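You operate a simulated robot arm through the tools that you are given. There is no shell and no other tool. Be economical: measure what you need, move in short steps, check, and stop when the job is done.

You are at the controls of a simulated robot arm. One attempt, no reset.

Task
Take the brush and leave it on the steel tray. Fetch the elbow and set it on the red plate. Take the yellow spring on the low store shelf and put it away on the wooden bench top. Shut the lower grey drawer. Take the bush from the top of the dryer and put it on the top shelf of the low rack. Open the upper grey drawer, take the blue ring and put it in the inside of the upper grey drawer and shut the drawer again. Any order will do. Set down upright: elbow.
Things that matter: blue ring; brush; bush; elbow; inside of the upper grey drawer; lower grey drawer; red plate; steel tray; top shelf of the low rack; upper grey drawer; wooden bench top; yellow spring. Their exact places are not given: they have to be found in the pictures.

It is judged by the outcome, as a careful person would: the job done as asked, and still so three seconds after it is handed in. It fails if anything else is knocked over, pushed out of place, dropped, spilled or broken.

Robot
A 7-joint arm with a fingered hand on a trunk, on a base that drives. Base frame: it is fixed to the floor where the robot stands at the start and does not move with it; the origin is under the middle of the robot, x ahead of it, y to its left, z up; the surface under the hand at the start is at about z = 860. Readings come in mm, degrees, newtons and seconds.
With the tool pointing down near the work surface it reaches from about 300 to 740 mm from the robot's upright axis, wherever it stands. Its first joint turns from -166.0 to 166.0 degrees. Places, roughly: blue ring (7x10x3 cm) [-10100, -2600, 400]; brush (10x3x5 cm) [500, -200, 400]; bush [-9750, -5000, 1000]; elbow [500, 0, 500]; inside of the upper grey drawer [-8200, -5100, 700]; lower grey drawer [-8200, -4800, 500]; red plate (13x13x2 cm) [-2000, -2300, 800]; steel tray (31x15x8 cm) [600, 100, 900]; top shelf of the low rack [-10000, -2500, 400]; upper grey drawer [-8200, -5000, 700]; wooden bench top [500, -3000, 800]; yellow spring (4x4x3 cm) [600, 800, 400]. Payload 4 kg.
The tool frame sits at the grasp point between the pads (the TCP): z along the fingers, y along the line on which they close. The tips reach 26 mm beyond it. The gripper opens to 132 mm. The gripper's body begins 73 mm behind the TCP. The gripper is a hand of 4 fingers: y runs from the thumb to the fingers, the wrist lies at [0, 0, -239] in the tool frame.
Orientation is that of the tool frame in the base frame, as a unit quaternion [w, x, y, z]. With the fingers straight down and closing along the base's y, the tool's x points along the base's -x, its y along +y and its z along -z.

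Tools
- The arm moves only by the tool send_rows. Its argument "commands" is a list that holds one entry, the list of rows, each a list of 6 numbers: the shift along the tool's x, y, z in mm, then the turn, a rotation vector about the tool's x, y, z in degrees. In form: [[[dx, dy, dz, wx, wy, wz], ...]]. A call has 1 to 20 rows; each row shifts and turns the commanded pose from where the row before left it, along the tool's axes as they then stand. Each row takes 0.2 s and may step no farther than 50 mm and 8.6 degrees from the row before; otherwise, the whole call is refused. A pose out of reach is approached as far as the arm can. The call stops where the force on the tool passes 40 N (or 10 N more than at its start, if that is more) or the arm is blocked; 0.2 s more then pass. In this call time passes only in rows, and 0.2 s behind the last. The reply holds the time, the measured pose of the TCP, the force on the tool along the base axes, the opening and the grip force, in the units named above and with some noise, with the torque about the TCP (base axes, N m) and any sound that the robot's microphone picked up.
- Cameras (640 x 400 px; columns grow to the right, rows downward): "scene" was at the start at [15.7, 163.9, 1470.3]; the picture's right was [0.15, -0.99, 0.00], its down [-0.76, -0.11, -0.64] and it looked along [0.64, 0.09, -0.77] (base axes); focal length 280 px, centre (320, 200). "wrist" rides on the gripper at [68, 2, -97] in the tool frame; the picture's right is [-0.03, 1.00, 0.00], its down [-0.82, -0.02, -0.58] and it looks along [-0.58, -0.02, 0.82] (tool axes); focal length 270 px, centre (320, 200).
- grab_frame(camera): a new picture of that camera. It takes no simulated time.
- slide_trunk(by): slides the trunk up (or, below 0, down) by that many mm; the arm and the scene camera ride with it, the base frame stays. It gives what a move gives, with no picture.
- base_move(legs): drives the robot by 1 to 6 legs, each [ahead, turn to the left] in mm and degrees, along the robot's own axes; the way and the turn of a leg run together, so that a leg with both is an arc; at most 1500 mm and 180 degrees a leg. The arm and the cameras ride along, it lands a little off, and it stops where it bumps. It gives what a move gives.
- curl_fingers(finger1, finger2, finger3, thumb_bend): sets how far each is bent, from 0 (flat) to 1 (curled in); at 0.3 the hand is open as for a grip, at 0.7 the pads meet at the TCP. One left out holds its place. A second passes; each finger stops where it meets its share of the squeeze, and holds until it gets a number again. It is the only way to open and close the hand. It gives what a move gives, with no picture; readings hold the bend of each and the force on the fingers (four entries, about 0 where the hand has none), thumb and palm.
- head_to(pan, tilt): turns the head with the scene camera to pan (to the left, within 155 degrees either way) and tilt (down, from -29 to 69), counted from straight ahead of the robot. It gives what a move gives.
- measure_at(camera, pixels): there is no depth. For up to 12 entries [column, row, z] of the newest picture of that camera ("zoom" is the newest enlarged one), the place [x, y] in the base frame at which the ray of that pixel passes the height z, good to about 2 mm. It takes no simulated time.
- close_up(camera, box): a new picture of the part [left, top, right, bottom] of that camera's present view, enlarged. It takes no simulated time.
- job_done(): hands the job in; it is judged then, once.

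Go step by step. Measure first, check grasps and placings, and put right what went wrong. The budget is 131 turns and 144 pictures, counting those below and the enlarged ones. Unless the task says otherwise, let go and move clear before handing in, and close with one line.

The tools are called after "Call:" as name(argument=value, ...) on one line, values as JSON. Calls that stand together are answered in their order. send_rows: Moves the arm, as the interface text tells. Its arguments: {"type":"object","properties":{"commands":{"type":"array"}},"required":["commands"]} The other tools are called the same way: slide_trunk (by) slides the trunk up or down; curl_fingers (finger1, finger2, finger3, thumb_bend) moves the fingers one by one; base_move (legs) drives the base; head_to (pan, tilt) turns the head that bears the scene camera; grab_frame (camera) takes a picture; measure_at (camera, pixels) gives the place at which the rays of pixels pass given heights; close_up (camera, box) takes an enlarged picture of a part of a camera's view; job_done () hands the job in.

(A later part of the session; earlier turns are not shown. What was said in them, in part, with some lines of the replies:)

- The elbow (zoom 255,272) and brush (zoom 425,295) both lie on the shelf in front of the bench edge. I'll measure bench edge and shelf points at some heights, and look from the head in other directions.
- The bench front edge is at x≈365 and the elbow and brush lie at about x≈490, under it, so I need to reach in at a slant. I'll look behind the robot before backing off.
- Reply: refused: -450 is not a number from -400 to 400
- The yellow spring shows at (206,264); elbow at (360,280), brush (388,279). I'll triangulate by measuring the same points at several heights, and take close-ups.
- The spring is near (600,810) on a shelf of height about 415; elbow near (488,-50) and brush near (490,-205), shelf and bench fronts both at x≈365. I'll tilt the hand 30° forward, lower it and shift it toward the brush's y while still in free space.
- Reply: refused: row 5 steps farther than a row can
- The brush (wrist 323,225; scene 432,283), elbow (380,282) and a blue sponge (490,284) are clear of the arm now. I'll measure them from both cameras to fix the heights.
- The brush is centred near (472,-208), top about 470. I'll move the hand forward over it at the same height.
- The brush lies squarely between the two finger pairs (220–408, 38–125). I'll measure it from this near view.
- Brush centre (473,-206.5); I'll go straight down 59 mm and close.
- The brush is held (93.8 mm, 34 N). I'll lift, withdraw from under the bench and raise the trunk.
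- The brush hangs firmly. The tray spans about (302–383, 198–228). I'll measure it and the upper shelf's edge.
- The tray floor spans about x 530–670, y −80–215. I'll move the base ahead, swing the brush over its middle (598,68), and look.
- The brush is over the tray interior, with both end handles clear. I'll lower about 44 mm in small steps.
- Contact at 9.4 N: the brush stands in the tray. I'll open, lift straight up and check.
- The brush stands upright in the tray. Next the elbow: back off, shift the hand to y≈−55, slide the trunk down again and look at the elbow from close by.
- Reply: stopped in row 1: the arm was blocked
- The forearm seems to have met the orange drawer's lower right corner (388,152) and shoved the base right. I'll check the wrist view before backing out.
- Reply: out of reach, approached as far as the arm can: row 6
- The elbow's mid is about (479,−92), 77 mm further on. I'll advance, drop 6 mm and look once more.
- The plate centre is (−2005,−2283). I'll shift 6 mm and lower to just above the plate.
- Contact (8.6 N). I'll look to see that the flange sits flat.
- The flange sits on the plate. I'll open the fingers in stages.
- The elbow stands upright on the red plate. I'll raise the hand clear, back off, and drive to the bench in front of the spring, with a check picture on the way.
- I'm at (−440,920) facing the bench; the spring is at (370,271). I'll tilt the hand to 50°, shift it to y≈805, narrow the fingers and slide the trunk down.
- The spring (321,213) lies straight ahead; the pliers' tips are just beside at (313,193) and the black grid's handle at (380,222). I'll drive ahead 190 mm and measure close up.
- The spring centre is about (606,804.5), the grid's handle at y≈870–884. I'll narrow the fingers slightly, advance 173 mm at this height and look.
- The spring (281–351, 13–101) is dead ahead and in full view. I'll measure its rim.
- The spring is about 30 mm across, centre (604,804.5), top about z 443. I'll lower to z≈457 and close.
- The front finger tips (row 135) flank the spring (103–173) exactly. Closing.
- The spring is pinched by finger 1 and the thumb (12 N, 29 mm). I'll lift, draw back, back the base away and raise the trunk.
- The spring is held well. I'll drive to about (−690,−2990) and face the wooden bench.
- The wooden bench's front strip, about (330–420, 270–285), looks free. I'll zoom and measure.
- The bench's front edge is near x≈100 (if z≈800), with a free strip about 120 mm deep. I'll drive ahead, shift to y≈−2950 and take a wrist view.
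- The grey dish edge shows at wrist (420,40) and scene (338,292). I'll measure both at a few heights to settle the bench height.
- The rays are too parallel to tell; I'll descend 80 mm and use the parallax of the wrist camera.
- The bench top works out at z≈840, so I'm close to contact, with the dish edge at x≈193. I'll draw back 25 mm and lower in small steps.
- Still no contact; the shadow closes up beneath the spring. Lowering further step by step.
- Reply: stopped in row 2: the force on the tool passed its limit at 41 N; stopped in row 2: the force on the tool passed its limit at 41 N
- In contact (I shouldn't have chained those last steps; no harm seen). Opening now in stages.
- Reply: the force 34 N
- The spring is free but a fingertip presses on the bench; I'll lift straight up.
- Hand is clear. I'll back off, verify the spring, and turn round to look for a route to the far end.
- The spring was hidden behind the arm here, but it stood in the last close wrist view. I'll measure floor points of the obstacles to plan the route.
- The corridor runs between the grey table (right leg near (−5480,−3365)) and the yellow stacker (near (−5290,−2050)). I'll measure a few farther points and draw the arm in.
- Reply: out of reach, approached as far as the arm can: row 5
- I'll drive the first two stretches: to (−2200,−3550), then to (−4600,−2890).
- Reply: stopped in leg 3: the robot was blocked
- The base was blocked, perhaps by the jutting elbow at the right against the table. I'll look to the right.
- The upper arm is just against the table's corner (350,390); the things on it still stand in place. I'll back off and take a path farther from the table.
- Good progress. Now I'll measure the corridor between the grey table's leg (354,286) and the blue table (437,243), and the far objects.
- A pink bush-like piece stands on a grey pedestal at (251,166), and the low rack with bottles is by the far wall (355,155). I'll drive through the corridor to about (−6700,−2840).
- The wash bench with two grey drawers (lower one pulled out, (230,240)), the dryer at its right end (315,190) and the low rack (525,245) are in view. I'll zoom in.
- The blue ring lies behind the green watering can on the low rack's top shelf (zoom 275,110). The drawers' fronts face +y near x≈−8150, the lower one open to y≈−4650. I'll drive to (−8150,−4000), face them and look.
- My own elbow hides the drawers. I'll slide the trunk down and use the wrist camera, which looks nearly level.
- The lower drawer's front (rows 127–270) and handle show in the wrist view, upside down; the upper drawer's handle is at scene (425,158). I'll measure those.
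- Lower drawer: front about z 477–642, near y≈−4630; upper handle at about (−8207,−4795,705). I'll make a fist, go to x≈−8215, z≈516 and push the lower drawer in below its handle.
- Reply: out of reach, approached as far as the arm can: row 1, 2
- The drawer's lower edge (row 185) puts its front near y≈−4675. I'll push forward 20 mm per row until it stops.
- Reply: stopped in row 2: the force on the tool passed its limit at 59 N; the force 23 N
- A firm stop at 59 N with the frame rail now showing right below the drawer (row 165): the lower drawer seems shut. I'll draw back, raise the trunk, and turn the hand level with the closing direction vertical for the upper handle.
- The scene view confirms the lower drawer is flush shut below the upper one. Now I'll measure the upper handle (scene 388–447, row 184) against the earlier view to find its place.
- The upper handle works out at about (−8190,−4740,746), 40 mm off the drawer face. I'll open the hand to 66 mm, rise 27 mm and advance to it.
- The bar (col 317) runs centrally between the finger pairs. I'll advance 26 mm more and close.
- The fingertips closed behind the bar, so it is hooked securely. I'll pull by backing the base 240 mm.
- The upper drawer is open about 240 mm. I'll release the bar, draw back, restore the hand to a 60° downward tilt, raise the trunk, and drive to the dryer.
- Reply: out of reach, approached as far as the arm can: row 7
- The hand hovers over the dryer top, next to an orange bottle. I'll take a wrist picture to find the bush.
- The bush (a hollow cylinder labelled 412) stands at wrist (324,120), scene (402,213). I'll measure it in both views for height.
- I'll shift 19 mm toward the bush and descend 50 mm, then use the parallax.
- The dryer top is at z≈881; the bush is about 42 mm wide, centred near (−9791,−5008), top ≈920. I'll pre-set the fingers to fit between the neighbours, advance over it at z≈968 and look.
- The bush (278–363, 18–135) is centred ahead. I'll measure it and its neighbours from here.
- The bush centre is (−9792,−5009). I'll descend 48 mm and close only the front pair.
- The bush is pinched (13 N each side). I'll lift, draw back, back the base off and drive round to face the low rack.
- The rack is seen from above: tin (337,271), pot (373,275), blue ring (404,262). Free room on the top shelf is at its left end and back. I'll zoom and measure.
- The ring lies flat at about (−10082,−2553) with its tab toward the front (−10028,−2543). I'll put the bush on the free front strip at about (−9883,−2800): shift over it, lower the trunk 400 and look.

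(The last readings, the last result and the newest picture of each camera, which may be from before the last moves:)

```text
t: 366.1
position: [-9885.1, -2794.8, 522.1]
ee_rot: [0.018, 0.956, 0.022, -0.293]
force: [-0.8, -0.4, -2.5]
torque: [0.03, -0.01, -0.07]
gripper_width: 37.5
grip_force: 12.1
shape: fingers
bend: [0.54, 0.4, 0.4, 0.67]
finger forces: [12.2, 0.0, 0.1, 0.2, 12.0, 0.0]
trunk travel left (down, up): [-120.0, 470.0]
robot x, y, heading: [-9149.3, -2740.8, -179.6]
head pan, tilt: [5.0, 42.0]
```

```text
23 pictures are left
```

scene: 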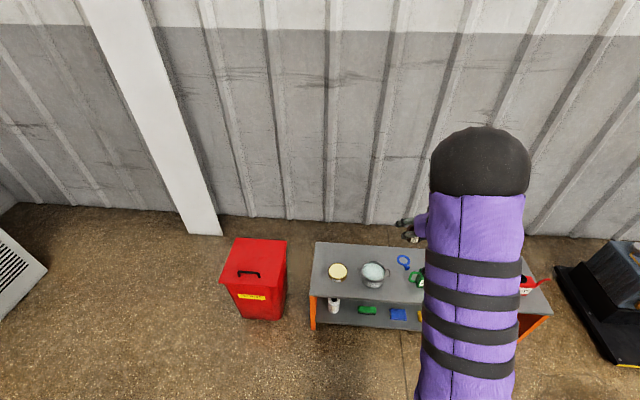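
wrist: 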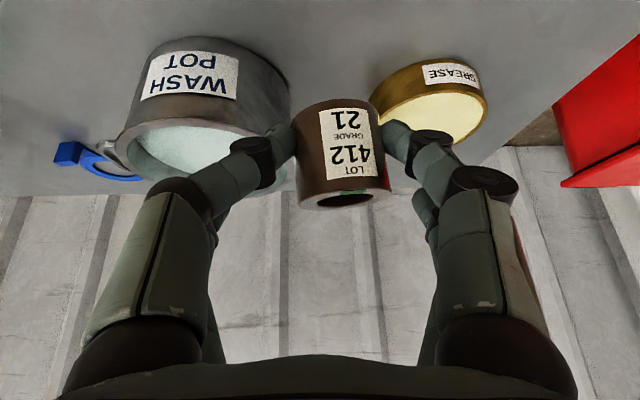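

I'll measure the pot's and tin's near edges at shelf level to be sure of finger room.

Call:
measure_at(camera="wrist", pixels=[[205, 38, 400], [290, 90, 400], [287, 110, 440], [118, 148, 490], [425, 60, 400], [370, 95, 430], [285, 125, 490], [205, 38, 420]])

```text
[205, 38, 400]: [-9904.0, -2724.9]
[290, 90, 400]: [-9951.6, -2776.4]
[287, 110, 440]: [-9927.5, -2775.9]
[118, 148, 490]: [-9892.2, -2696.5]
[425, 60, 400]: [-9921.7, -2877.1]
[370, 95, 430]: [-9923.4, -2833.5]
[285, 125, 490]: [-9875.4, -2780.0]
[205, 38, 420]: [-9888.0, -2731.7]
```

The gap between pot and tin is narrow, so I'll shift 17 mm toward the tin and 10 mm to the front, narrow the rear fingers, and lower to about z 452.

Call:
curl_fingers(finger2=0.46, finger3=0.46)

Call:
send_rows(commands=[[[8.3, 17, -5.6, 0, 0, 0], [19, 0, 28, 0, 0, 0], [14, 0, 20.7, 0, 0, 0], [4.5, 0, 6.6, 0, 0, 0]]])

Call:
grab_frame(camera="wrist")

```text
t: 367.1
position: [-9885.1, -2794.4, 522.3]
ee_rot: [0.019, 0.956, 0.022, -0.293]
force: [0.2, -0.1, -3.9]
torque: [-0.03, 0.01, 0.02]
gripper_width: 37.2
grip_force: 12.3
shape: fingers
bend: [0.54, 0.46, 0.46, 0.67]
finger forces: [12.2, 0.0, 0.0, 0.0, 12.1, 0.0]
trunk travel left (down, up): [-120.0, 470.0]
robot x, y, heading: [-9151.4, -2743.0, -179.8]
head pan, tilt: [5.0, 42.0]
```

```text
t: 368.1
position: [-9874.4, -2812.3, 456.1]
ee_rot: [0.019, 0.956, 0.023, -0.293]
force: [0.5, 0.1, -3.4]
torque: [0.01, -0.02, -0.04]
gripper_width: 37.1
grip_force: 12.5
shape: fingers
bend: [0.54, 0.46, 0.47, 0.67]
finger forces: [12.3, 0.1, 0.7, 0.0, 12.3, 0.0]
trunk travel left (down, up): [-120.0, 470.0]
robot x, y, heading: [-9145.5, -2742.9, -179.5]
head pan, tilt: [5.0, 42.0]
```

```text
22 pictures are left
```

wrist: 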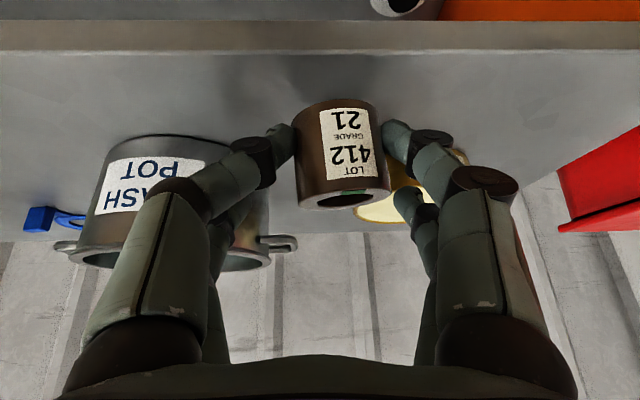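

Finger 3 feels a slight touch (0.7 N) from outside; I'll curl the rear fingers in a bit and lower further.

Call:
curl_fingers(finger2=0.52, finger3=0.54)

Call:
send_rows(commands=[[[1.7, 0, 2.5, 0, 0, 0], [1.7, 0, 2.5, 0, 0, 0], [1.1, 0, 1.7, 0, 0, 0]]])

```text
t: 369.1
position: [-9873.4, -2810.9, 456.2]
ee_rot: [0.019, 0.956, 0.024, -0.292]
force: [0.1, -0.7, -3.3]
torque: [0.04, 0.01, 0.0]
gripper_width: 36.9
grip_force: 12.2
shape: fingers
bend: [0.54, 0.52, 0.54, 0.67]
finger forces: [12.3, 0.0, 0.0, 0.0, 12.2, 0.0]
trunk travel left (down, up): [-120.0, 470.0]
robot x, y, heading: [-9147.7, -2740.7, -179.4]
head pan, tilt: [5.0, 42.0]
```

```text
t: 369.9
position: [-9873.9, -2812.5, 447.9]
ee_rot: [0.019, 0.956, 0.024, -0.293]
force: [0.3, 0.5, -3.1]
torque: [0.05, -0.04, 0.01]
gripper_width: 36.9
grip_force: 12.1
shape: fingers
bend: [0.54, 0.52, 0.54, 0.67]
finger forces: [12.3, 0.1, 0.0, 0.1, 12.2, 0.1]
trunk travel left (down, up): [-120.0, 470.0]
robot x, y, heading: [-9147.7, -2746.2, -179.6]
head pan, tilt: [5.0, 42.0]
```

No contact yet; a few more millimetres.

Call:
send_rows(commands=[[[1.1, 0, 1.7, 0, 0, 0], [1.1, 0, 1.7, 0, 0, 0], [0.8, 0, 1.2, 0, 0, 0]]])

```text
t: 370.7
position: [-9874.2, -2813.0, 442.7]
ee_rot: [0.019, 0.956, 0.023, -0.293]
force: [0.9, 0.3, -1.1]
torque: [-0.02, -0.02, 0.04]
gripper_width: 37.2
grip_force: 12.6
shape: fingers
bend: [0.54, 0.52, 0.54, 0.68]
finger forces: [12.5, 0.0, 0.0, 0.1, 12.5, 0.0]
trunk travel left (down, up): [-120.0, 470.0]
robot x, y, heading: [-9144.8, -2747.0, -179.7]
head pan, tilt: [5.0, 42.0]
```

The weight is starting to come off (−1.1 N). One more small step, then open the front pair.

Call:
send_rows(commands=[[[0.7, 0, 1.1, 0, 0, 0]]])

Call:
curl_fingers(finger1=0.48, thumb_bend=0.5)

Call:
grab_frame(camera="wrist")

```text
t: 371.1
position: [-9874.3, -2812.6, 441.8]
ee_rot: [0.018, 0.955, 0.023, -0.294]
force: [1.4, 1.1, 2.6]
torque: [-0.09, 0.03, 0.03]
gripper_width: 37.4
grip_force: 12.6
shape: fingers
bend: [0.54, 0.52, 0.54, 0.67]
finger forces: [12.4, 0.1, 0.0, 0.0, 12.7, 0.0]
trunk travel left (down, up): [-120.0, 470.0]
robot x, y, heading: [-9150.1, -2744.7, -179.6]
head pan, tilt: [5.0, 42.0]
```

```text
t: 372.1
position: [-9873.1, -2811.9, 440.3]
ee_rot: [0.018, 0.956, 0.023, -0.293]
force: [-1.0, -0.5, 1.7]
torque: [0.09, 0.02, 0.01]
gripper_width: 68.2
grip_force: 0.8
shape: fingers
bend: [0.48, 0.52, 0.54, 0.5]
finger forces: [0.0, 0.1, 0.0, 0.1, 1.7, 0.0]
trunk travel left (down, up): [-120.0, 470.0]
robot x, y, heading: [-9144.9, -2745.9, -179.7]
head pan, tilt: [5.0, 42.0]
```

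```text
21 pictures are left
```

wrist: 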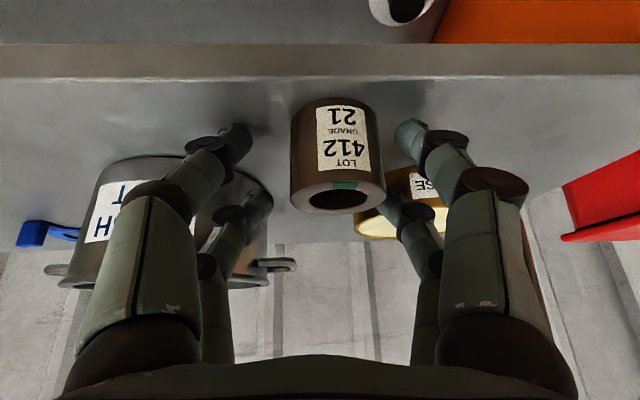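

The bush stands on the top shelf. I'll lift away and move over toward the blue ring.

Call:
send_rows(commands=[[[-11, 0, -16.5, 0, 0, 0], [-22.4, 0, -33.2, 0, 0, 0], [-22.4, 0, -33.2, 0, 0, 0], [-15, 0, -22, 0, 0, 0], [0, -45, 0, 0, 0, 0], [0, -45, 0, 0, 0, 0], [0, -45, 0, 0, 0, 0], [0, -45, 0, 0, 0, 0], [0, -45, 0, 0, 0, 0], [0, -45, 0, 0, 0, 0]]])

Call:
base_move(legs=[[90, 0]])

Call:
grab_frame(camera="wrist")

Call:
grab_frame(camera="scene")

```text
t: 374.3
position: [-9888.9, -2538.8, 561.6]
ee_rot: [0.019, 0.956, 0.024, -0.293]
force: [0.3, 0.3, 0.8]
torque: [0.05, 0.0, -0.04]
gripper_width: 68.8
grip_force: 0.0
shape: fingers
bend: [0.48, 0.52, 0.54, 0.5]
finger forces: [0.0, 0.1, 0.0, 0.0, 0.0, 0.0]
trunk travel left (down, up): [-120.0, 470.0]
robot x, y, heading: [-9146.8, -2742.9, -179.7]
head pan, tilt: [5.0, 42.0]
```

```text
t: 375.4
position: [-9979.2, -2538.6, 561.6]
ee_rot: [0.018, 0.956, 0.022, -0.293]
force: [-0.1, -1.4, 0.0]
torque: [0.01, -0.03, 0.02]
gripper_width: 68.9
grip_force: 0.1
shape: fingers
bend: [0.48, 0.52, 0.54, 0.5]
finger forces: [0.0, 0.1, 0.0, 0.0, 0.0, 0.0]
trunk travel left (down, up): [-120.0, 470.0]
robot x, y, heading: [-9237.4, -2738.7, -179.8]
head pan, tilt: [5.0, 42.0]
```

```text
20 pictures are left
```

wrist: 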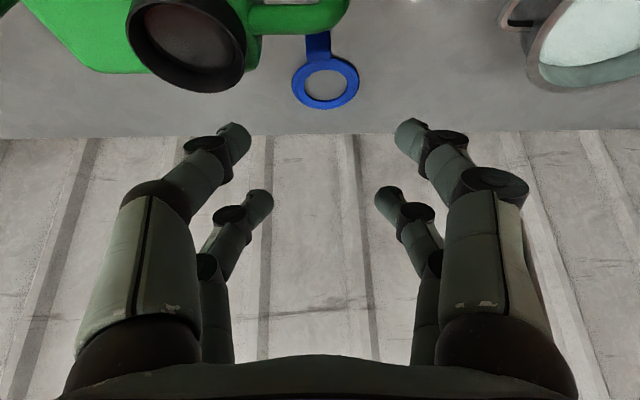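

```text
19 pictures are left
```

scene: 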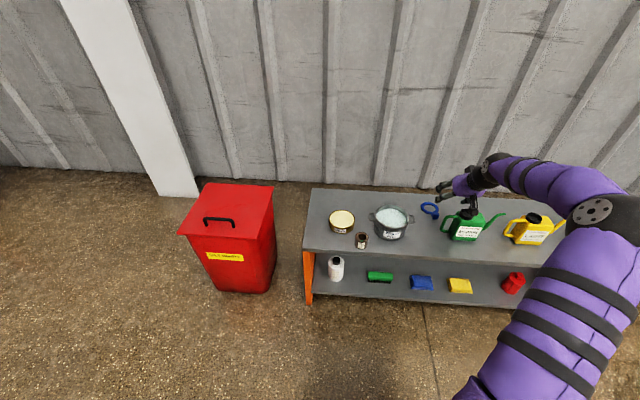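

The bush stands at (361,240) in front of tin and pot. The ring is at wrist (325,82) with its tab at (318,45). I'll zoom in and measure.

Call:
close_up(camera="wrist", box=[260, 10, 400, 130])

Call:
measure_at(camera="wrist", pixels=[[325, 83, 410], [326, 108, 410], [318, 38, 410], [305, 45, 410], [331, 45, 410], [293, 85, 410], [358, 80, 410], [318, 38, 430], [250, 20, 470], [348, 0, 470]])

Call:
close_up(camera="scene", box=[380, 170, 520, 270])

```text
3.33 times, centred on (330, 70) of wrist
```

zoom: 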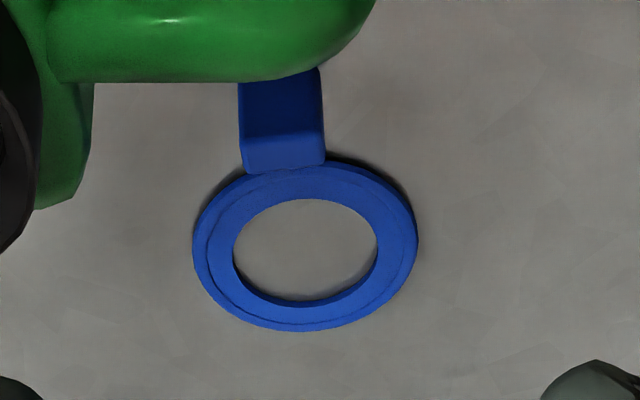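

```text
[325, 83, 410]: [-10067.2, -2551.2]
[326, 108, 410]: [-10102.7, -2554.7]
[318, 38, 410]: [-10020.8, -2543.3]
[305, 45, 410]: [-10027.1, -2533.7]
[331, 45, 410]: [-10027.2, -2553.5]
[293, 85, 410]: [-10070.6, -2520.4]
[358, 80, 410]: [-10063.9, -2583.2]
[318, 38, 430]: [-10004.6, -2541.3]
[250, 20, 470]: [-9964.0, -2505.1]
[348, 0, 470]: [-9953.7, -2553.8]
```

```text
4.00 times, centred on (450, 220) of scene
```

zoom: 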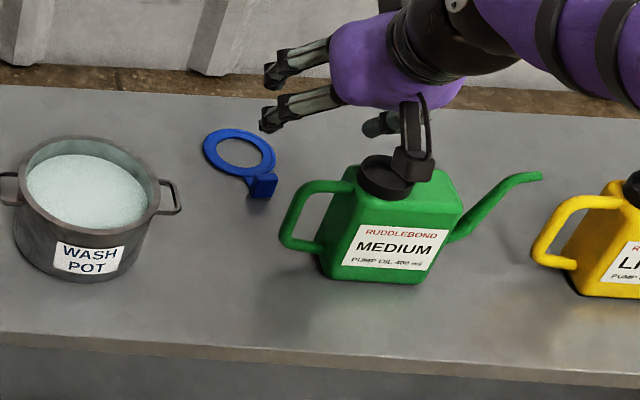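

The ring's tab stands at about (−10025,−2543), some 20 mm wide and 30 high, behind the green can's handle. I'll point the hand straight down, move nearer, set the front pair to 55 mm, and position above the tab.

Call:
send_rows(commands=[[[0, 0, 0, 0, 8.5, 0], [0, 0, 0, 0, 8.5, 0], [0, 0, 0, 0, 8.5, 0], [0, 0, 0, 0, 8.5, 0]]])

Call:
base_move(legs=[[100, 0]])

Call:
curl_fingers(finger1=0.53, finger2=0.42, finger3=0.42, thumb_bend=0.53)

Call:
send_rows(commands=[[[37, 9, 0, 0, 0, 0], [0, 0, 30, 0, 0, 0]]])

Call:
grab_frame(camera="wrist")

```text
t: 376.4
position: [-9952.3, -2540.5, 561.0]
ee_rot: [0.011, 1.0, 0.027, 0.001]
force: [0.0, 0.5, 0.5]
torque: [0.01, 0.05, -0.02]
gripper_width: 69.0
grip_force: 0.1
shape: fingers
bend: [0.48, 0.52, 0.54, 0.5]
finger forces: [0.0, 0.1, 0.1, 0.1, 0.0, 0.1]
out of reach, approached as far as the arm can: row 4
trunk travel left (down, up): [-120.0, 470.0]
robot x, y, heading: [-9237.0, -2741.5, -179.7]
head pan, tilt: [5.0, 42.0]
```

```text
t: 377.6
position: [-10055.0, -2542.4, 560.6]
ee_rot: [0.011, 1.0, 0.027, 0.001]
force: [0.4, 0.4, -0.2]
torque: [0.0, 0.01, -0.02]
gripper_width: 69.0
grip_force: 0.1
shape: fingers
bend: [0.48, 0.52, 0.54, 0.5]
finger forces: [0.1, 0.1, 0.0, 0.0, 0.1, 0.0]
trunk travel left (down, up): [-120.0, 470.0]
robot x, y, heading: [-9338.1, -2744.9, -179.8]
head pan, tilt: [5.0, 42.0]
```

```text
t: 378.6
position: [-10055.8, -2543.6, 559.8]
ee_rot: [0.01, 1.0, 0.027, 0.001]
force: [-0.8, -0.1, -0.1]
torque: [-0.03, -0.01, 0.02]
gripper_width: 56.2
grip_force: 0.1
shape: fingers
bend: [0.53, 0.42, 0.42, 0.53]
finger forces: [0.1, 0.0, 0.1, 0.0, 0.0, 0.1]
trunk travel left (down, up): [-120.0, 470.0]
robot x, y, heading: [-9338.4, -2743.3, -179.8]
head pan, tilt: [5.0, 42.0]
```

```text
t: 379.2
position: [-10058.3, -2542.5, 531.9]
ee_rot: [0.011, 1.0, 0.028, 0.001]
force: [0.3, 0.1, 0.1]
torque: [0.01, 0.05, 0.0]
gripper_width: 56.3
grip_force: 0.0
shape: fingers
bend: [0.53, 0.42, 0.42, 0.53]
finger forces: [0.0, 0.0, 0.0, 0.0, 0.1, 0.1]
out of reach, approached as far as the arm can: row 1, 2
trunk travel left (down, up): [-120.0, 470.0]
robot x, y, heading: [-9340.6, -2743.4, -179.7]
head pan, tilt: [5.0, 42.0]
```

```text
16 pictures are left
```

wrist: 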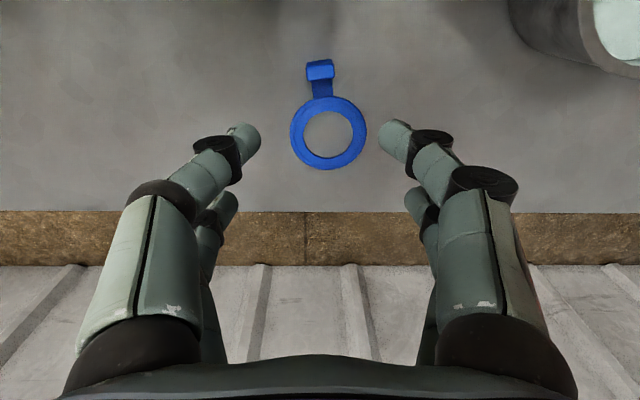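

The ring is seen from above: tab at (320,70), loop centre (328,133). The arm is at its reach limit, so I'll measure and then move the base closer.

Call:
measure_at(camera="wrist", pixels=[[320, 63, 430], [320, 78, 430], [307, 70, 430], [333, 70, 430], [328, 133, 405], [328, 169, 402]])

Call:
base_move(legs=[[90, 0]])

Call:
send_rows(commands=[[[0, 0, 0, 0, 0, 0]]])

```text
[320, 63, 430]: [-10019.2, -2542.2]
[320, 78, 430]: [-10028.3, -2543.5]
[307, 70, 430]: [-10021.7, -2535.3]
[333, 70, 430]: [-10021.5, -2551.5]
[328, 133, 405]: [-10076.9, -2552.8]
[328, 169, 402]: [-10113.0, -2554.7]
```

```text
t: 380.3
position: [-10150.0, -2542.1, 531.4]
ee_rot: [0.011, 1.0, 0.028, 0.001]
force: [-0.2, 0.0, -0.5]
torque: [-0.02, -0.01, -0.02]
gripper_width: 56.0
grip_force: 0.0
shape: fingers
bend: [0.53, 0.42, 0.42, 0.53]
finger forces: [0.0, 0.0, 0.1, 0.0, 0.1, 0.0]
trunk travel left (down, up): [-120.0, 470.0]
robot x, y, heading: [-9424.6, -2744.6, -179.6]
head pan, tilt: [5.0, 42.0]
```

```text
t: 380.7
position: [-10149.3, -2542.4, 530.3]
ee_rot: [0.011, 1.0, 0.028, 0.001]
force: [0.3, -0.6, 0.7]
torque: [0.0, 0.0, -0.02]
gripper_width: 56.4
grip_force: 0.0
shape: fingers
bend: [0.53, 0.42, 0.42, 0.53]
finger forces: [0.0, 0.0, 0.0, 0.1, 0.1, 0.1]
trunk travel left (down, up): [-120.0, 470.0]
robot x, y, heading: [-9427.9, -2746.5, -179.5]
head pan, tilt: [5.0, 42.0]
```

The tab top is centred at (−10024,−2543). I'll draw back 109 mm so the front pair comes over it.

Call:
send_rows(commands=[[[36.3, 2.5, 0, 0, 0, 0], [36.3, 2.5, 0, 0, 0, 0], [36.4, 2.5, 0, 0, 0, 0]]])

Call:
slide_trunk(by=-60)

Call:
grab_frame(camera="wrist")

```text
t: 381.5
position: [-10139.3, -2518.4, 542.8]
ee_rot: [0.013, 1.0, 0.028, 0.002]
force: [0.5, -0.2, -0.4]
torque: [0.01, -0.02, 0.0]
gripper_width: 56.1
grip_force: 0.0
shape: fingers
bend: [0.53, 0.42, 0.42, 0.53]
finger forces: [0.0, 0.0, 0.0, 0.0, 0.0, 0.0]
out of reach, approached as far as the arm can: row 1, 2, 3
trunk travel left (down, up): [-120.0, 470.0]
robot x, y, heading: [-9431.0, -2748.2, -179.5]
head pan, tilt: [5.0, 42.0]
```

```text
t: 382.5
position: [-10139.6, -2518.5, 483.0]
ee_rot: [0.012, 1.0, 0.028, 0.002]
force: [0.5, 1.2, 0.3]
torque: [-0.01, 0.01, 0.01]
gripper_width: 56.3
grip_force: 0.1
shape: fingers
bend: [0.53, 0.42, 0.42, 0.53]
finger forces: [0.0, 0.1, 0.0, 0.0, 0.0, 0.1]
trunk travel left (down, up): [-60.0, 530.0]
robot x, y, heading: [-9430.1, -2742.2, -179.6]
head pan, tilt: [5.0, 42.0]
```

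```text
15 pictures are left
```

wrist: 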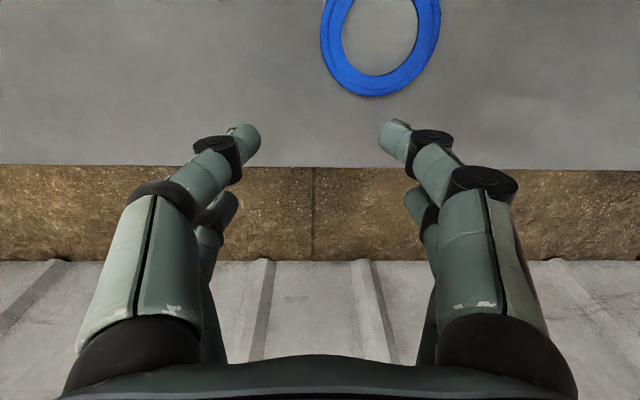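

The arm is stuck at a joint limit in this straight-down pose (commanded and measured places differ by over 100 mm). I'll raise the command and tilt the hand back toward 60°, watching the readings.

Call:
send_rows(commands=[[[0, 0, -40, 0, 0, 0], [0, 0, -40, 0, 0, 0], [0, 0, 0, 0, -8.5, 0], [0, 0, 0, 0, -8.5, 0], [0, 0, 0, 0, -8.5, 0], [0, 0, 0, 0, 0, 0]]])

```text
t: 383.9
position: [-10125.1, -2524.6, 558.2]
ee_rot: [0.017, 0.975, 0.024, -0.219]
force: [0.3, -0.1, -0.1]
torque: [0.01, 0.01, -0.02]
gripper_width: 56.4
grip_force: 0.1
shape: fingers
bend: [0.53, 0.42, 0.42, 0.53]
finger forces: [0.1, 0.0, 0.0, 0.0, 0.0, 0.0]
out of reach, approached as far as the arm can: row 1, 2
trunk travel left (down, up): [-60.0, 530.0]
robot x, y, heading: [-9426.4, -2748.9, -179.5]
head pan, tilt: [5.0, 42.0]
```

The arm follows again at a 65° tilt. I'll back the base 90 mm so the hand is over the tab, shift 19 mm sideways, and look.

Call:
base_move(legs=[[-90, 0]])

Call:
send_rows(commands=[[[0, 19, 0, 0, 0, 0], [9, 0, 19, 0, 0, 0]]])

Call:
grab_frame(camera="wrist")

```text
t: 385.0
position: [-10034.8, -2522.1, 558.7]
ee_rot: [0.017, 0.976, 0.023, -0.218]
force: [-0.2, -0.5, -0.3]
torque: [-0.03, 0.01, -0.01]
gripper_width: 56.0
grip_force: 0.0
shape: fingers
bend: [0.53, 0.42, 0.42, 0.53]
finger forces: [0.1, 0.1, 0.0, 0.1, 0.0, 0.0]
trunk travel left (down, up): [-60.0, 530.0]
robot x, y, heading: [-9335.5, -2746.2, -179.4]
head pan, tilt: [5.0, 42.0]
```

```text
t: 385.6
position: [-10034.5, -2541.2, 538.1]
ee_rot: [0.017, 0.975, 0.024, -0.219]
force: [-0.3, -0.3, -0.3]
torque: [0.01, 0.02, -0.02]
gripper_width: 56.4
grip_force: 0.0
shape: fingers
bend: [0.53, 0.42, 0.42, 0.53]
finger forces: [0.0, 0.0, 0.1, 0.0, 0.1, 0.0]
trunk travel left (down, up): [-60.0, 530.0]
robot x, y, heading: [-9337.5, -2744.7, -179.7]
head pan, tilt: [5.0, 42.0]
```

```text
14 pictures are left
```

wrist: 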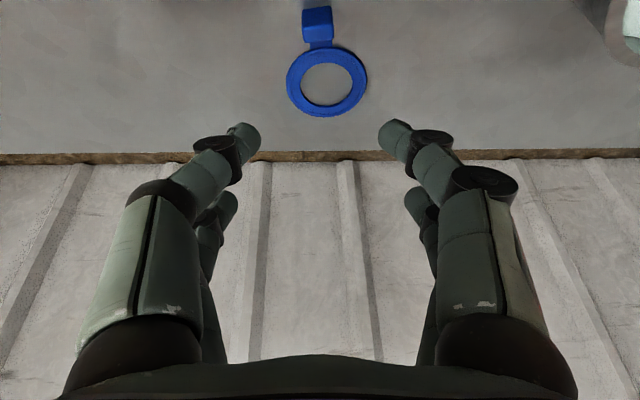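

The tab (317,22) lies ahead below. I'll descend 82 mm and check alignment.

Call:
send_rows(commands=[[[11.7, 1, 24.7, 0, 0, 0], [11.7, 1, 24.7, 0, 0, 0], [11.7, 1, 24.7, 0, 0, 0]]])

Call:
grab_frame(camera="wrist")

```text
t: 386.4
position: [-10034.8, -2546.7, 457.0]
ee_rot: [0.017, 0.975, 0.024, -0.219]
force: [-0.2, 0.6, -0.6]
torque: [-0.01, 0.0, -0.02]
gripper_width: 56.2
grip_force: 0.0
shape: fingers
bend: [0.53, 0.42, 0.42, 0.53]
finger forces: [0.1, 0.0, 0.0, 0.0, 0.0, 0.0]
trunk travel left (down, up): [-60.0, 530.0]
robot x, y, heading: [-9336.6, -2738.5, -179.5]
head pan, tilt: [5.0, 42.0]
```

```text
13 pictures are left
```

wrist: 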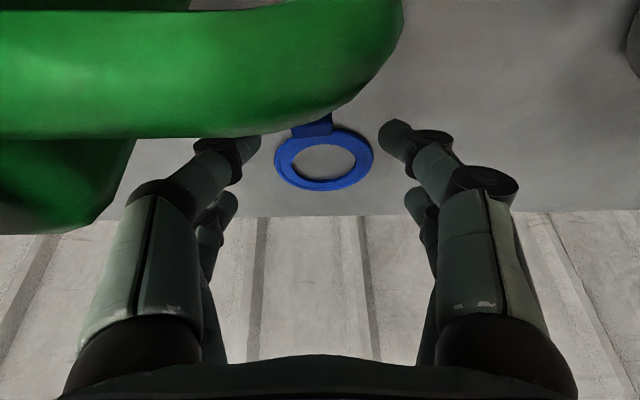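

The green handle is close to the camera but still ahead of and below it. I'll go down the last 20 mm gently, watching the force.

Call:
send_rows(commands=[[[4.2, -1.5, 9, 0, 0, 0], [4.2, -1.5, 9, 0, 0, 0]]])

Call:
curl_fingers(finger1=0.75, thumb_bend=0.75)

Call:
grab_frame(camera="wrist")

```text
t: 387.0
position: [-10035.4, -2543.2, 439.1]
ee_rot: [0.017, 0.975, 0.025, -0.22]
force: [1.2, 0.4, 10.9]
torque: [0.42, -0.12, -0.04]
gripper_width: 55.2
grip_force: 5.3
shape: fingers
bend: [0.53, 0.42, 0.42, 0.53]
finger forces: [0.0, 0.0, 0.0, 0.1, 11.3, 0.1]
trunk travel left (down, up): [-60.0, 530.0]
robot x, y, heading: [-9339.3, -2743.8, -179.6]
head pan, tilt: [5.0, 42.0]
```

```text
t: 388.0
position: [-10034.2, -2544.0, 437.0]
ee_rot: [0.018, 0.975, 0.025, -0.218]
force: [0.0, 1.2, 1.6]
torque: [-0.02, -0.15, 0.11]
gripper_width: 15.9
grip_force: 10.5
shape: fingers
bend: [0.68, 0.42, 0.42, 0.68]
finger forces: [9.8, 0.0, 0.1, 0.1, 9.8, 1.9]
trunk travel left (down, up): [-60.0, 530.0]
robot x, y, heading: [-9337.1, -2738.7, -179.5]
head pan, tilt: [5.0, 42.0]
```

```text
12 pictures are left
```

wrist: 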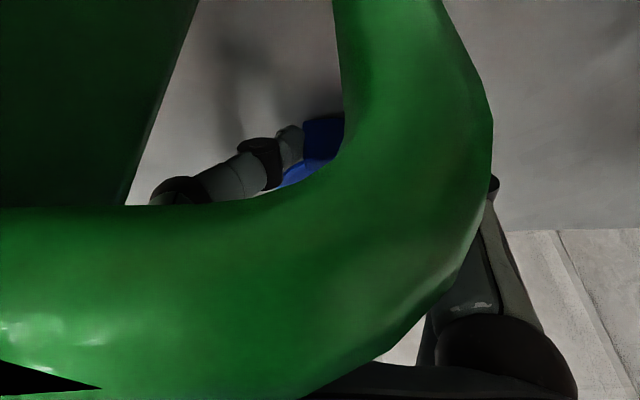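

The tab is gripped (16 mm, 10 N), but the can's handle now lies between camera and palm, touching it lightly (1.9 N). Lifting straight up should widen that gap; I'll go up slowly and check.

Call:
send_rows(commands=[[[-3.4, 0, -7.2, 0, 0, 0], [-3.4, 0, -7.2, 0, 0, 0], [-4.3, 0, -9, 0, 0, 0], [-4.3, 0, -9, 0, 0, 0]]])

Call:
grab_frame(camera="wrist")

```text
t: 389.0
position: [-10034.9, -2543.8, 473.4]
ee_rot: [0.017, 0.976, 0.023, -0.218]
force: [0.1, -0.1, 0.5]
torque: [0.02, 0.0, -0.01]
gripper_width: 15.8
grip_force: 9.4
shape: fingers
bend: [0.68, 0.42, 0.42, 0.68]
finger forces: [9.7, 0.0, 0.0, 0.1, 9.8, 0.1]
trunk travel left (down, up): [-60.0, 530.0]
robot x, y, heading: [-9335.4, -2745.7, -179.5]
head pan, tilt: [5.0, 42.0]
```

```text
11 pictures are left
```

wrist: 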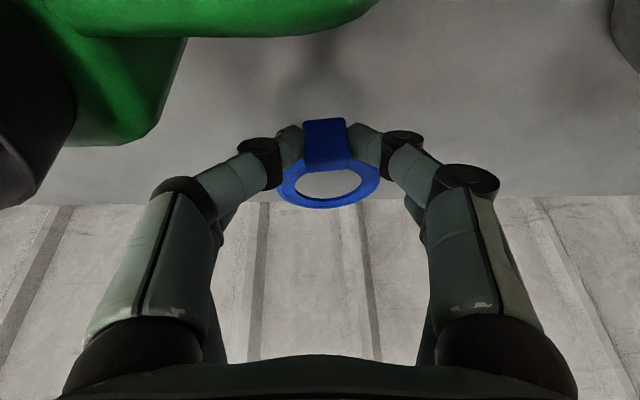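

The ring is held by its tab and the can is free and standing. I'll lift on, back away and check the rack.

Call:
send_rows(commands=[[[-18.5, 0, -39, 0, 0, 0], [-18.5, 0, -39, 0, 0, 0], [-18.5, 0, -39, 0, 0, 0]]])

Call:
base_move(legs=[[-400, 0]])

Call:
slide_trunk(by=400)

Call:
grab_frame(camera="scene")

```text
t: 389.8
position: [-10034.3, -2541.8, 600.6]
ee_rot: [0.017, 0.976, 0.025, -0.218]
force: [-0.4, -0.4, -1.3]
torque: [-0.05, 0.0, -0.01]
gripper_width: 15.6
grip_force: 9.7
shape: fingers
bend: [0.68, 0.42, 0.42, 0.68]
finger forces: [9.6, 0.0, 0.1, 0.0, 9.7, 0.0]
trunk travel left (down, up): [-60.0, 530.0]
robot x, y, heading: [-9336.0, -2742.3, -179.5]
head pan, tilt: [5.0, 42.0]
```

```text
t: 392.3
position: [-9628.1, -2533.4, 601.1]
ee_rot: [0.016, 0.975, 0.019, -0.219]
force: [0.3, 0.3, -1.3]
torque: [0.03, 0.04, -0.02]
gripper_width: 15.5
grip_force: 10.2
shape: fingers
bend: [0.68, 0.42, 0.42, 0.68]
finger forces: [9.7, 0.0, 0.1, 0.1, 9.7, 0.1]
trunk travel left (down, up): [-60.0, 530.0]
robot x, y, heading: [-8933.1, -2738.8, 179.9]
head pan, tilt: [5.0, 42.0]
```

```text
t: 396.1
position: [-9629.3, -2533.3, 1003.0]
ee_rot: [0.016, 0.976, 0.019, -0.218]
force: [-0.6, 0.8, -0.2]
torque: [-0.01, -0.02, 0.02]
gripper_width: 15.6
grip_force: 9.9
shape: fingers
bend: [0.68, 0.42, 0.42, 0.68]
finger forces: [9.6, 0.0, 0.0, 0.0, 9.8, 0.0]
trunk travel left (down, up): [-460.0, 130.0]
robot x, y, heading: [-8931.0, -2741.5, 179.7]
head pan, tilt: [5.0, 42.0]
```

```text
10 pictures are left
```

scene: 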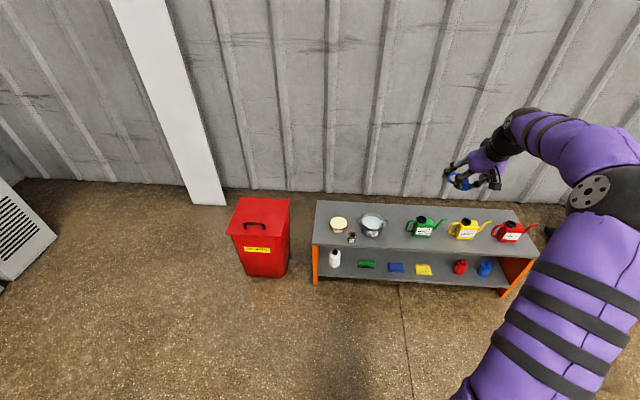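

Everything on the rack stands, the bush included. I'll drive the ring to the open drawer: to about (−7992,−3700), facing −90°.

Call:
base_move(legs=[[0, 134.7], [671, 0], [671, 0], [0, -44.4]])

Call:
grab_frame(camera="scene")

```text
t: 411.5
position: [-8171.1, -4362.3, 1001.3]
ee_rot: [0.168, 0.664, 0.715, -0.14]
force: [0.8, 0.5, -1.2]
torque: [0.0, 0.0, 0.01]
gripper_width: 15.3
grip_force: 9.8
shape: fingers
bend: [0.68, 0.42, 0.42, 0.68]
finger forces: [9.4, 0.0, 0.1, 0.1, 9.4, 0.0]
trunk travel left (down, up): [-460.0, 130.0]
robot x, y, heading: [-7985.9, -3665.8, -88.2]
head pan, tilt: [5.0, 42.0]
```

```text
9 pictures are left
```

scene: 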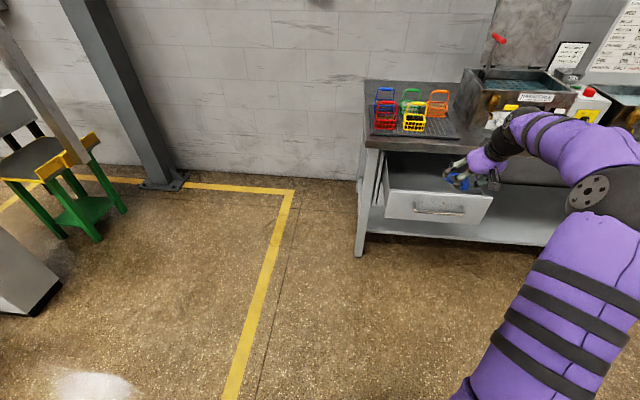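

The open drawer is in view (front top edge from (386,190) to (493,197)). I'll measure it.

Call:
measure_at(camera="scene", pixels=[[386, 191, 790], [493, 197, 790], [440, 193, 790], [414, 207, 746], [464, 211, 746], [386, 158, 790], [365, 148, 840], [480, 225, 650]])

```text
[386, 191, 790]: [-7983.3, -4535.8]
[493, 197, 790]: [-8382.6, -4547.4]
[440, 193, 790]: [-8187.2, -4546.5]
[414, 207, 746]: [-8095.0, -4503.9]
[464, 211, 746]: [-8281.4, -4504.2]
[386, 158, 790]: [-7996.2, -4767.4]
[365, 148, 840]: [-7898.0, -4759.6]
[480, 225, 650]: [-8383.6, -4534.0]
```

Drawer front at y≈−4545, bench edge at y≈−4760. I'll drive ahead 328 mm, bringing the ring over the opening, lower the trunk to z≈750 and look.

Call:
base_move(legs=[[328, 0]])

Call:
slide_trunk(by=-190)

Call:
grab_frame(camera="wrist")

```text
t: 413.7
position: [-8160.0, -4687.8, 1001.2]
ee_rot: [0.168, 0.663, 0.716, -0.139]
force: [0.1, 0.1, 0.2]
torque: [0.04, -0.01, 0.01]
gripper_width: 15.4
grip_force: 9.5
shape: fingers
bend: [0.68, 0.42, 0.42, 0.68]
finger forces: [9.5, 0.1, 0.0, 0.0, 9.4, 0.0]
trunk travel left (down, up): [-460.0, 130.0]
robot x, y, heading: [-7977.3, -3986.1, -88.3]
head pan, tilt: [5.0, 42.0]
```

```text
t: 415.8
position: [-8160.3, -4688.8, 810.9]
ee_rot: [0.168, 0.663, 0.716, -0.139]
force: [0.4, 0.5, 0.9]
torque: [0.0, -0.06, 0.03]
gripper_width: 12.2
grip_force: 9.4
shape: fingers
bend: [0.68, 0.42, 0.42, 0.68]
finger forces: [9.6, 0.1, 0.0, 0.0, 9.4, 0.0]
trunk travel left (down, up): [-270.0, 320.0]
robot x, y, heading: [-7976.4, -3984.2, -88.1]
head pan, tilt: [5.0, 42.0]
```

```text
8 pictures are left
```

wrist: 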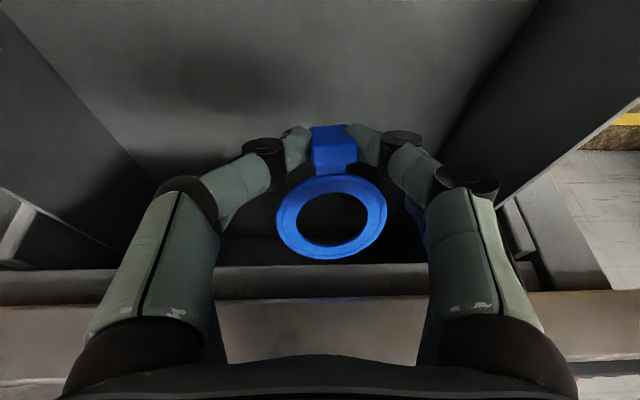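

The ring's loop brushed the bench edge and has swung upward about the pinched tab, but it is still held (9.4 N). I'll draw back 8 mm, lower 70 mm more into the drawer, and look.

Call:
send_rows(commands=[[[7.3, 0, -3.4, 0, 0, 0]]])

Call:
slide_trunk(by=-70)

Call:
grab_frame(camera="wrist")

```text
t: 416.2
position: [-8161.2, -4681.7, 813.1]
ee_rot: [0.169, 0.664, 0.715, -0.14]
force: [0.2, 0.5, 0.6]
torque: [0.01, -0.08, 0.0]
gripper_width: 12.4
grip_force: 9.7
shape: fingers
bend: [0.68, 0.42, 0.42, 0.68]
finger forces: [9.6, 0.0, 0.0, 0.0, 9.4, 0.0]
trunk travel left (down, up): [-270.0, 320.0]
robot x, y, heading: [-7975.3, -3986.3, -88.5]
head pan, tilt: [5.0, 42.0]
```

```text
t: 417.2
position: [-8161.3, -4680.9, 743.2]
ee_rot: [0.168, 0.664, 0.715, -0.139]
force: [0.1, 0.3, -1.5]
torque: [0.01, -0.01, -0.02]
gripper_width: 12.2
grip_force: 10.2
shape: fingers
bend: [0.68, 0.42, 0.42, 0.68]
finger forces: [9.5, 0.0, 0.1, 0.1, 9.5, 0.0]
trunk travel left (down, up): [-200.0, 390.0]
robot x, y, heading: [-7976.9, -3984.7, -88.4]
head pan, tilt: [5.0, 42.0]
```

```text
7 pictures are left
```

wrist: 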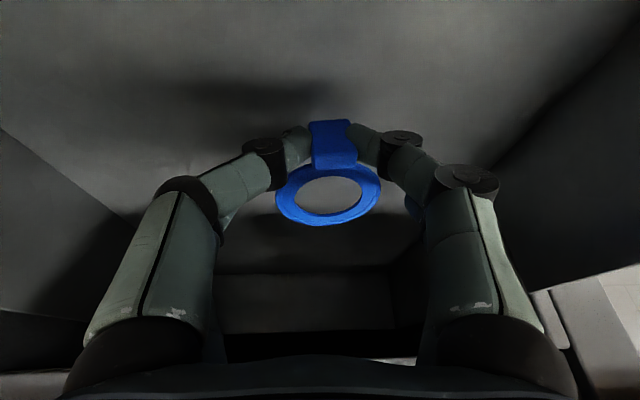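

The ring is inside the drawer, only slightly tipped. I'll lower in steps to the floor.

Call:
send_rows(commands=[[[3.9, 0, 8.1, 0, 0, 0], [3.9, 0, 8.1, 0, 0, 0], [1.7, 0, 3.6, 0, 0, 0]]])

Call:
send_rows(commands=[[[1.7, 0, 3.6, 0, 0, 0], [1.3, 0, 2.7, 0, 0, 0]]])

```text
t: 418.0
position: [-8161.2, -4681.4, 718.8]
ee_rot: [0.168, 0.664, 0.716, -0.14]
force: [-0.4, -0.2, -0.1]
torque: [-0.03, -0.07, -0.02]
gripper_width: 12.4
grip_force: 9.9
shape: fingers
bend: [0.68, 0.42, 0.42, 0.68]
finger forces: [9.7, 0.1, 0.0, 0.0, 9.5, 0.0]
trunk travel left (down, up): [-200.0, 390.0]
robot x, y, heading: [-7976.0, -3988.1, -87.9]
head pan, tilt: [5.0, 42.0]
```

```text
t: 418.6
position: [-8159.8, -4681.2, 712.8]
ee_rot: [0.168, 0.664, 0.715, -0.139]
force: [-0.1, -0.2, 0.5]
torque: [0.0, -0.02, -0.03]
gripper_width: 12.4
grip_force: 9.6
shape: fingers
bend: [0.68, 0.42, 0.42, 0.68]
finger forces: [9.6, 0.0, 0.0, 0.1, 9.6, 0.1]
trunk travel left (down, up): [-200.0, 390.0]
robot x, y, heading: [-7978.6, -3985.1, -88.3]
head pan, tilt: [5.0, 42.0]
```

Call:
send_rows(commands=[[[1.7, 0, 3.6, 0, 0, 0], [1.3, 0, 2.7, 0, 0, 0]]])

Call:
grab_frame(camera="wrist")

```text
t: 419.2
position: [-8160.1, -4680.8, 706.0]
ee_rot: [0.168, 0.664, 0.715, -0.139]
force: [1.3, 0.9, 0.1]
torque: [-0.03, -0.04, 0.0]
gripper_width: 12.3
grip_force: 9.6
shape: fingers
bend: [0.68, 0.42, 0.42, 0.68]
finger forces: [9.6, 0.0, 0.1, 0.1, 9.4, 0.1]
trunk travel left (down, up): [-200.0, 390.0]
robot x, y, heading: [-7975.8, -3989.1, -88.2]
head pan, tilt: [5.0, 42.0]
```

```text
6 pictures are left
```

wrist: 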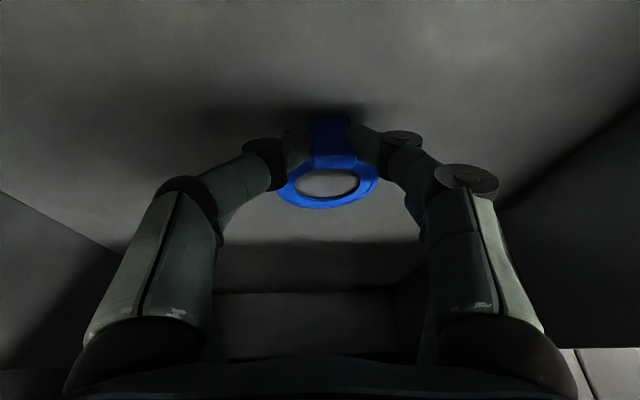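

The ring lies almost on the drawer floor (it has levelled out). I'll lower 3 mm more, release, lift straight up and look.

Call:
send_rows(commands=[[[1.3, 0, 2.7, 0, 0, 0]]])

Call:
curl_fingers(finger1=0.5, thumb_bend=0.5)

Call:
send_rows(commands=[[[-4.3, 0, -9, 0, 0, 0], [-12.8, 0, -27, 0, 0, 0], [-19, 0, -40, 0, 0, 0], [-19, 0, -40, 0, 0, 0], [-19, 0, -40, 0, 0, 0]]])

Call:
grab_frame(camera="wrist")

```text
t: 419.6
position: [-8160.4, -4681.6, 702.9]
ee_rot: [0.169, 0.663, 0.716, -0.14]
force: [-0.6, -0.4, -0.5]
torque: [0.0, -0.03, -0.02]
gripper_width: 12.6
grip_force: 9.6
shape: fingers
bend: [0.68, 0.42, 0.42, 0.68]
finger forces: [9.5, 0.1, 0.0, 0.0, 9.7, 0.1]
trunk travel left (down, up): [-200.0, 390.0]
robot x, y, heading: [-7977.5, -3985.1, -88.2]
head pan, tilt: [5.0, 42.0]
```

```text
t: 420.6
position: [-8159.4, -4681.5, 704.9]
ee_rot: [0.17, 0.663, 0.715, -0.141]
force: [1.1, 1.2, 10.9]
torque: [0.06, 0.41, -0.05]
gripper_width: 61.7
grip_force: 6.6
shape: fingers
bend: [0.5, 0.42, 0.42, 0.52]
finger forces: [0.1, 0.1, 0.0, 0.0, 11.7, 0.0]
trunk travel left (down, up): [-200.0, 390.0]
robot x, y, heading: [-7978.0, -3986.3, -88.0]
head pan, tilt: [5.0, 42.0]
```

```text
t: 421.8
position: [-8165.8, -4680.6, 875.4]
ee_rot: [0.168, 0.663, 0.716, -0.138]
force: [-0.6, -0.5, -0.5]
torque: [0.03, -0.01, -0.01]
gripper_width: 65.5
grip_force: 0.0
shape: fingers
bend: [0.5, 0.42, 0.42, 0.5]
finger forces: [0.0, 0.0, 0.0, 0.0, 0.0, 0.0]
trunk travel left (down, up): [-200.0, 390.0]
robot x, y, heading: [-7971.8, -3981.0, -88.4]
head pan, tilt: [5.0, 42.0]
```

```text
5 pictures are left
```

wrist: 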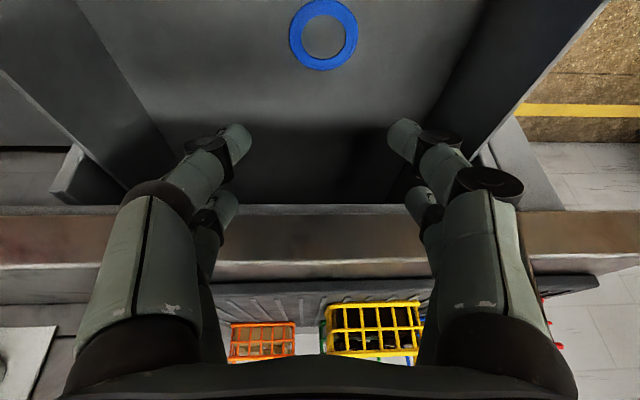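

The ring lies flat in the drawer (323,33). I'll back off, make a fist at 50° tilt, lower to z≈686 and push the drawer in, first by driving, then with the arm.

Call:
base_move(legs=[[-350, 0]])

Call:
curl_fingers(finger1=0.75, finger2=0.75, finger3=0.75, thumb_bend=0.75)

Call:
send_rows(commands=[[[0, -8, 0, 0, -7.5, 0], [0, -8, 0, 0, -7.5, 0]]])

Call:
slide_trunk(by=-189)

Call:
base_move(legs=[[150, 0]])

Call:
grab_frame(camera="scene")

```text
t: 424.1
position: [-8172.5, -4330.5, 874.9]
ee_rot: [0.168, 0.661, 0.718, -0.138]
force: [0.3, 0.7, 0.1]
torque: [0.01, 0.02, 0.01]
gripper_width: 65.3
grip_force: 0.1
shape: fingers
bend: [0.5, 0.42, 0.42, 0.5]
finger forces: [0.1, 0.0, 0.0, 0.0, 0.0, 0.0]
trunk travel left (down, up): [-200.0, 390.0]
robot x, y, heading: [-7988.0, -3635.2, -87.9]
head pan, tilt: [5.0, 42.0]
```

```text
t: 425.1
position: [-8173.2, -4329.3, 875.5]
ee_rot: [0.169, 0.661, 0.718, -0.138]
force: [0.4, -0.7, -0.2]
torque: [0.01, -0.05, -0.02]
gripper_width: 0.0
grip_force: 0.1
shape: fingers
bend: [0.73, 0.73, 0.73, 0.73]
finger forces: [0.1, 0.1, 0.1, 0.0, 0.0, 0.1]
trunk travel left (down, up): [-200.0, 390.0]
robot x, y, heading: [-7985.5, -3634.0, -88.0]
head pan, tilt: [5.0, 42.0]
```

```text
t: 425.7
position: [-8188.5, -4332.3, 874.4]
ee_rot: [0.262, 0.636, 0.69, -0.224]
force: [-0.2, 0.0, 0.0]
torque: [-0.01, -0.01, 0.0]
gripper_width: 0.1
grip_force: 0.1
shape: fingers
bend: [0.73, 0.73, 0.73, 0.73]
finger forces: [0.0, 0.0, 0.0, 0.0, 0.1, 0.0]
trunk travel left (down, up): [-200.0, 390.0]
robot x, y, heading: [-7990.3, -3636.2, -88.0]
head pan, tilt: [5.0, 42.0]
```

```text
t: 427.8
position: [-8188.7, -4331.4, 686.0]
ee_rot: [0.261, 0.637, 0.69, -0.224]
force: [0.2, 0.0, 0.3]
torque: [-0.02, 0.04, -0.02]
gripper_width: 0.0
grip_force: 0.1
shape: fingers
bend: [0.73, 0.73, 0.73, 0.73]
finger forces: [0.0, 0.1, 0.0, 0.1, 0.1, 0.0]
trunk travel left (down, up): [-11.0, 579.0]
robot x, y, heading: [-7993.8, -3635.8, -87.6]
head pan, tilt: [5.0, 42.0]
```

```text
t: 429.2
position: [-8183.3, -4482.5, 685.6]
ee_rot: [0.261, 0.637, 0.69, -0.224]
force: [0.2, 0.8, -0.7]
torque: [0.02, -0.01, 0.04]
gripper_width: 0.0
grip_force: 0.2
shape: fingers
bend: [0.73, 0.73, 0.73, 0.73]
finger forces: [0.1, 0.0, 0.1, 0.1, 0.0, 0.1]
trunk travel left (down, up): [-11.0, 579.0]
robot x, y, heading: [-7979.4, -3787.3, -88.1]
head pan, tilt: [5.0, 42.0]
```

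```text
4 pictures are left
5 turns are left
```

scene: 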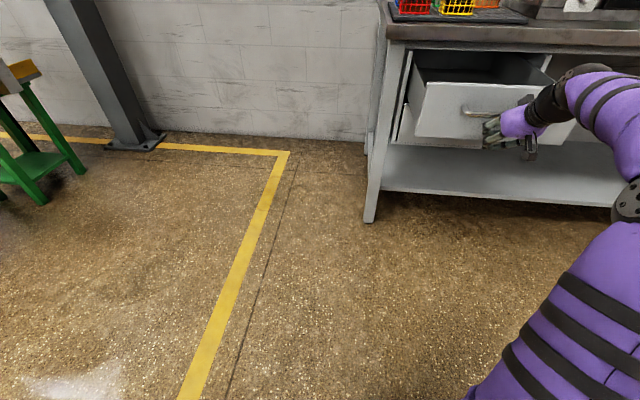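

The fist is at the drawer front below the handle. With few turns left, I'll drive ahead 215 mm, then push the rest with the arm until it stops, and look.

Call:
base_move(legs=[[215, 0]])

Call:
send_rows(commands=[[[-7.7, 0, 6.4, 0, 0, 0], [-7.7, 0, 6.4, 0, 0, 0], [-7.7, 0, 6.4, 0, 0, 0], [-7.7, 0, 6.4, 0, 0, 0], [-7.7, 0, 6.4, 0, 0, 0], [-7.7, 0, 6.4, 0, 0, 0], [-7.7, 0, 6.4, 0, 0, 0]]])

Call:
grab_frame(camera="scene")

```text
t: 430.8
position: [-8178.6, -4695.1, 686.7]
ee_rot: [0.261, 0.638, 0.689, -0.224]
force: [-0.5, 0.1, 0.3]
torque: [0.01, -0.02, 0.0]
gripper_width: 0.0
grip_force: 0.0
shape: fingers
bend: [0.73, 0.73, 0.73, 0.73]
finger forces: [0.1, 0.1, 0.0, 0.0, 0.0, 0.1]
trunk travel left (down, up): [-11.0, 579.0]
robot x, y, heading: [-7976.6, -4000.8, -88.0]
head pan, tilt: [5.0, 42.0]
```

```text
t: 432.0
position: [-8175.9, -4735.8, 683.6]
ee_rot: [0.257, 0.641, 0.69, -0.218]
force: [1.8, 16.5, -1.6]
torque: [-0.9, 0.06, -0.58]
gripper_width: 0.0
grip_force: 6.3
shape: fingers
bend: [0.73, 0.73, 0.73, 0.73]
finger forces: [0.0, 0.1, 13.0, 0.0, 0.0, 0.0]
trunk travel left (down, up): [-11.0, 579.0]
robot x, y, heading: [-7975.0, -3998.1, -88.2]
head pan, tilt: [5.0, 42.0]
stopped in row 5: the force on the tool passed its limit at 53 N (the readings are from after the stop); the commanded pose is now the measured one
```

```text
3 pictures are left
4 turns are left
```

scene: 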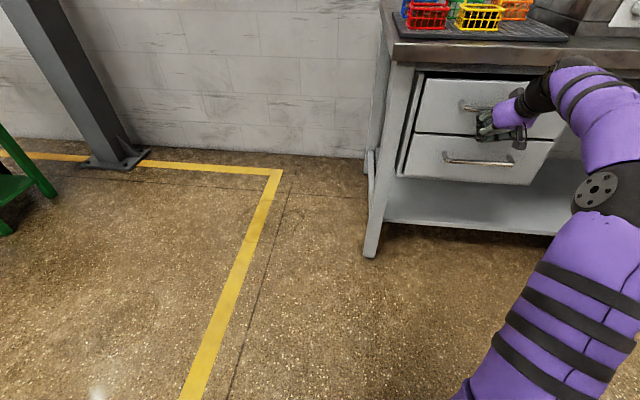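

Both drawers are flush shut (firm stop at 53 N). I'll back away clear of the handle and take a last look.

Call:
base_move(legs=[[-300, 0]])

Call:
grab_frame(camera="scene")

```text
t: 434.1
position: [-8187.7, -4435.5, 682.8]
ee_rot: [0.257, 0.642, 0.688, -0.221]
force: [-0.2, -0.2, 0.1]
torque: [-0.02, 0.01, 0.01]
gripper_width: 0.0
grip_force: 0.1
shape: fingers
bend: [0.73, 0.73, 0.73, 0.73]
finger forces: [0.0, 0.1, 0.0, 0.1, 0.0, 0.1]
trunk travel left (down, up): [-11.0, 579.0]
robot x, y, heading: [-7985.5, -3694.8, -88.4]
head pan, tilt: [5.0, 42.0]
```

```text
2 pictures are left
3 turns are left
```

scene: 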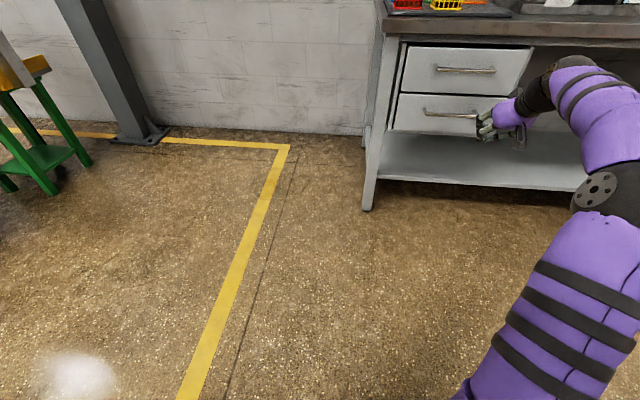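

Both grey drawers are shut and the hand is clear of them, so I'm handing in.

Call:
job_done()

```text
The job is handed in.
```

I did all six tasks and handed the job in: brush in the steel tray, elbow upright on the red plate, spring on the wooden bench top, bush on the low rack's top shelf, blue ring in the upper grey drawer, and both grey drawers shut. I saw the spring standing only in the close view just after letting it go; in the later check the arm hid it.
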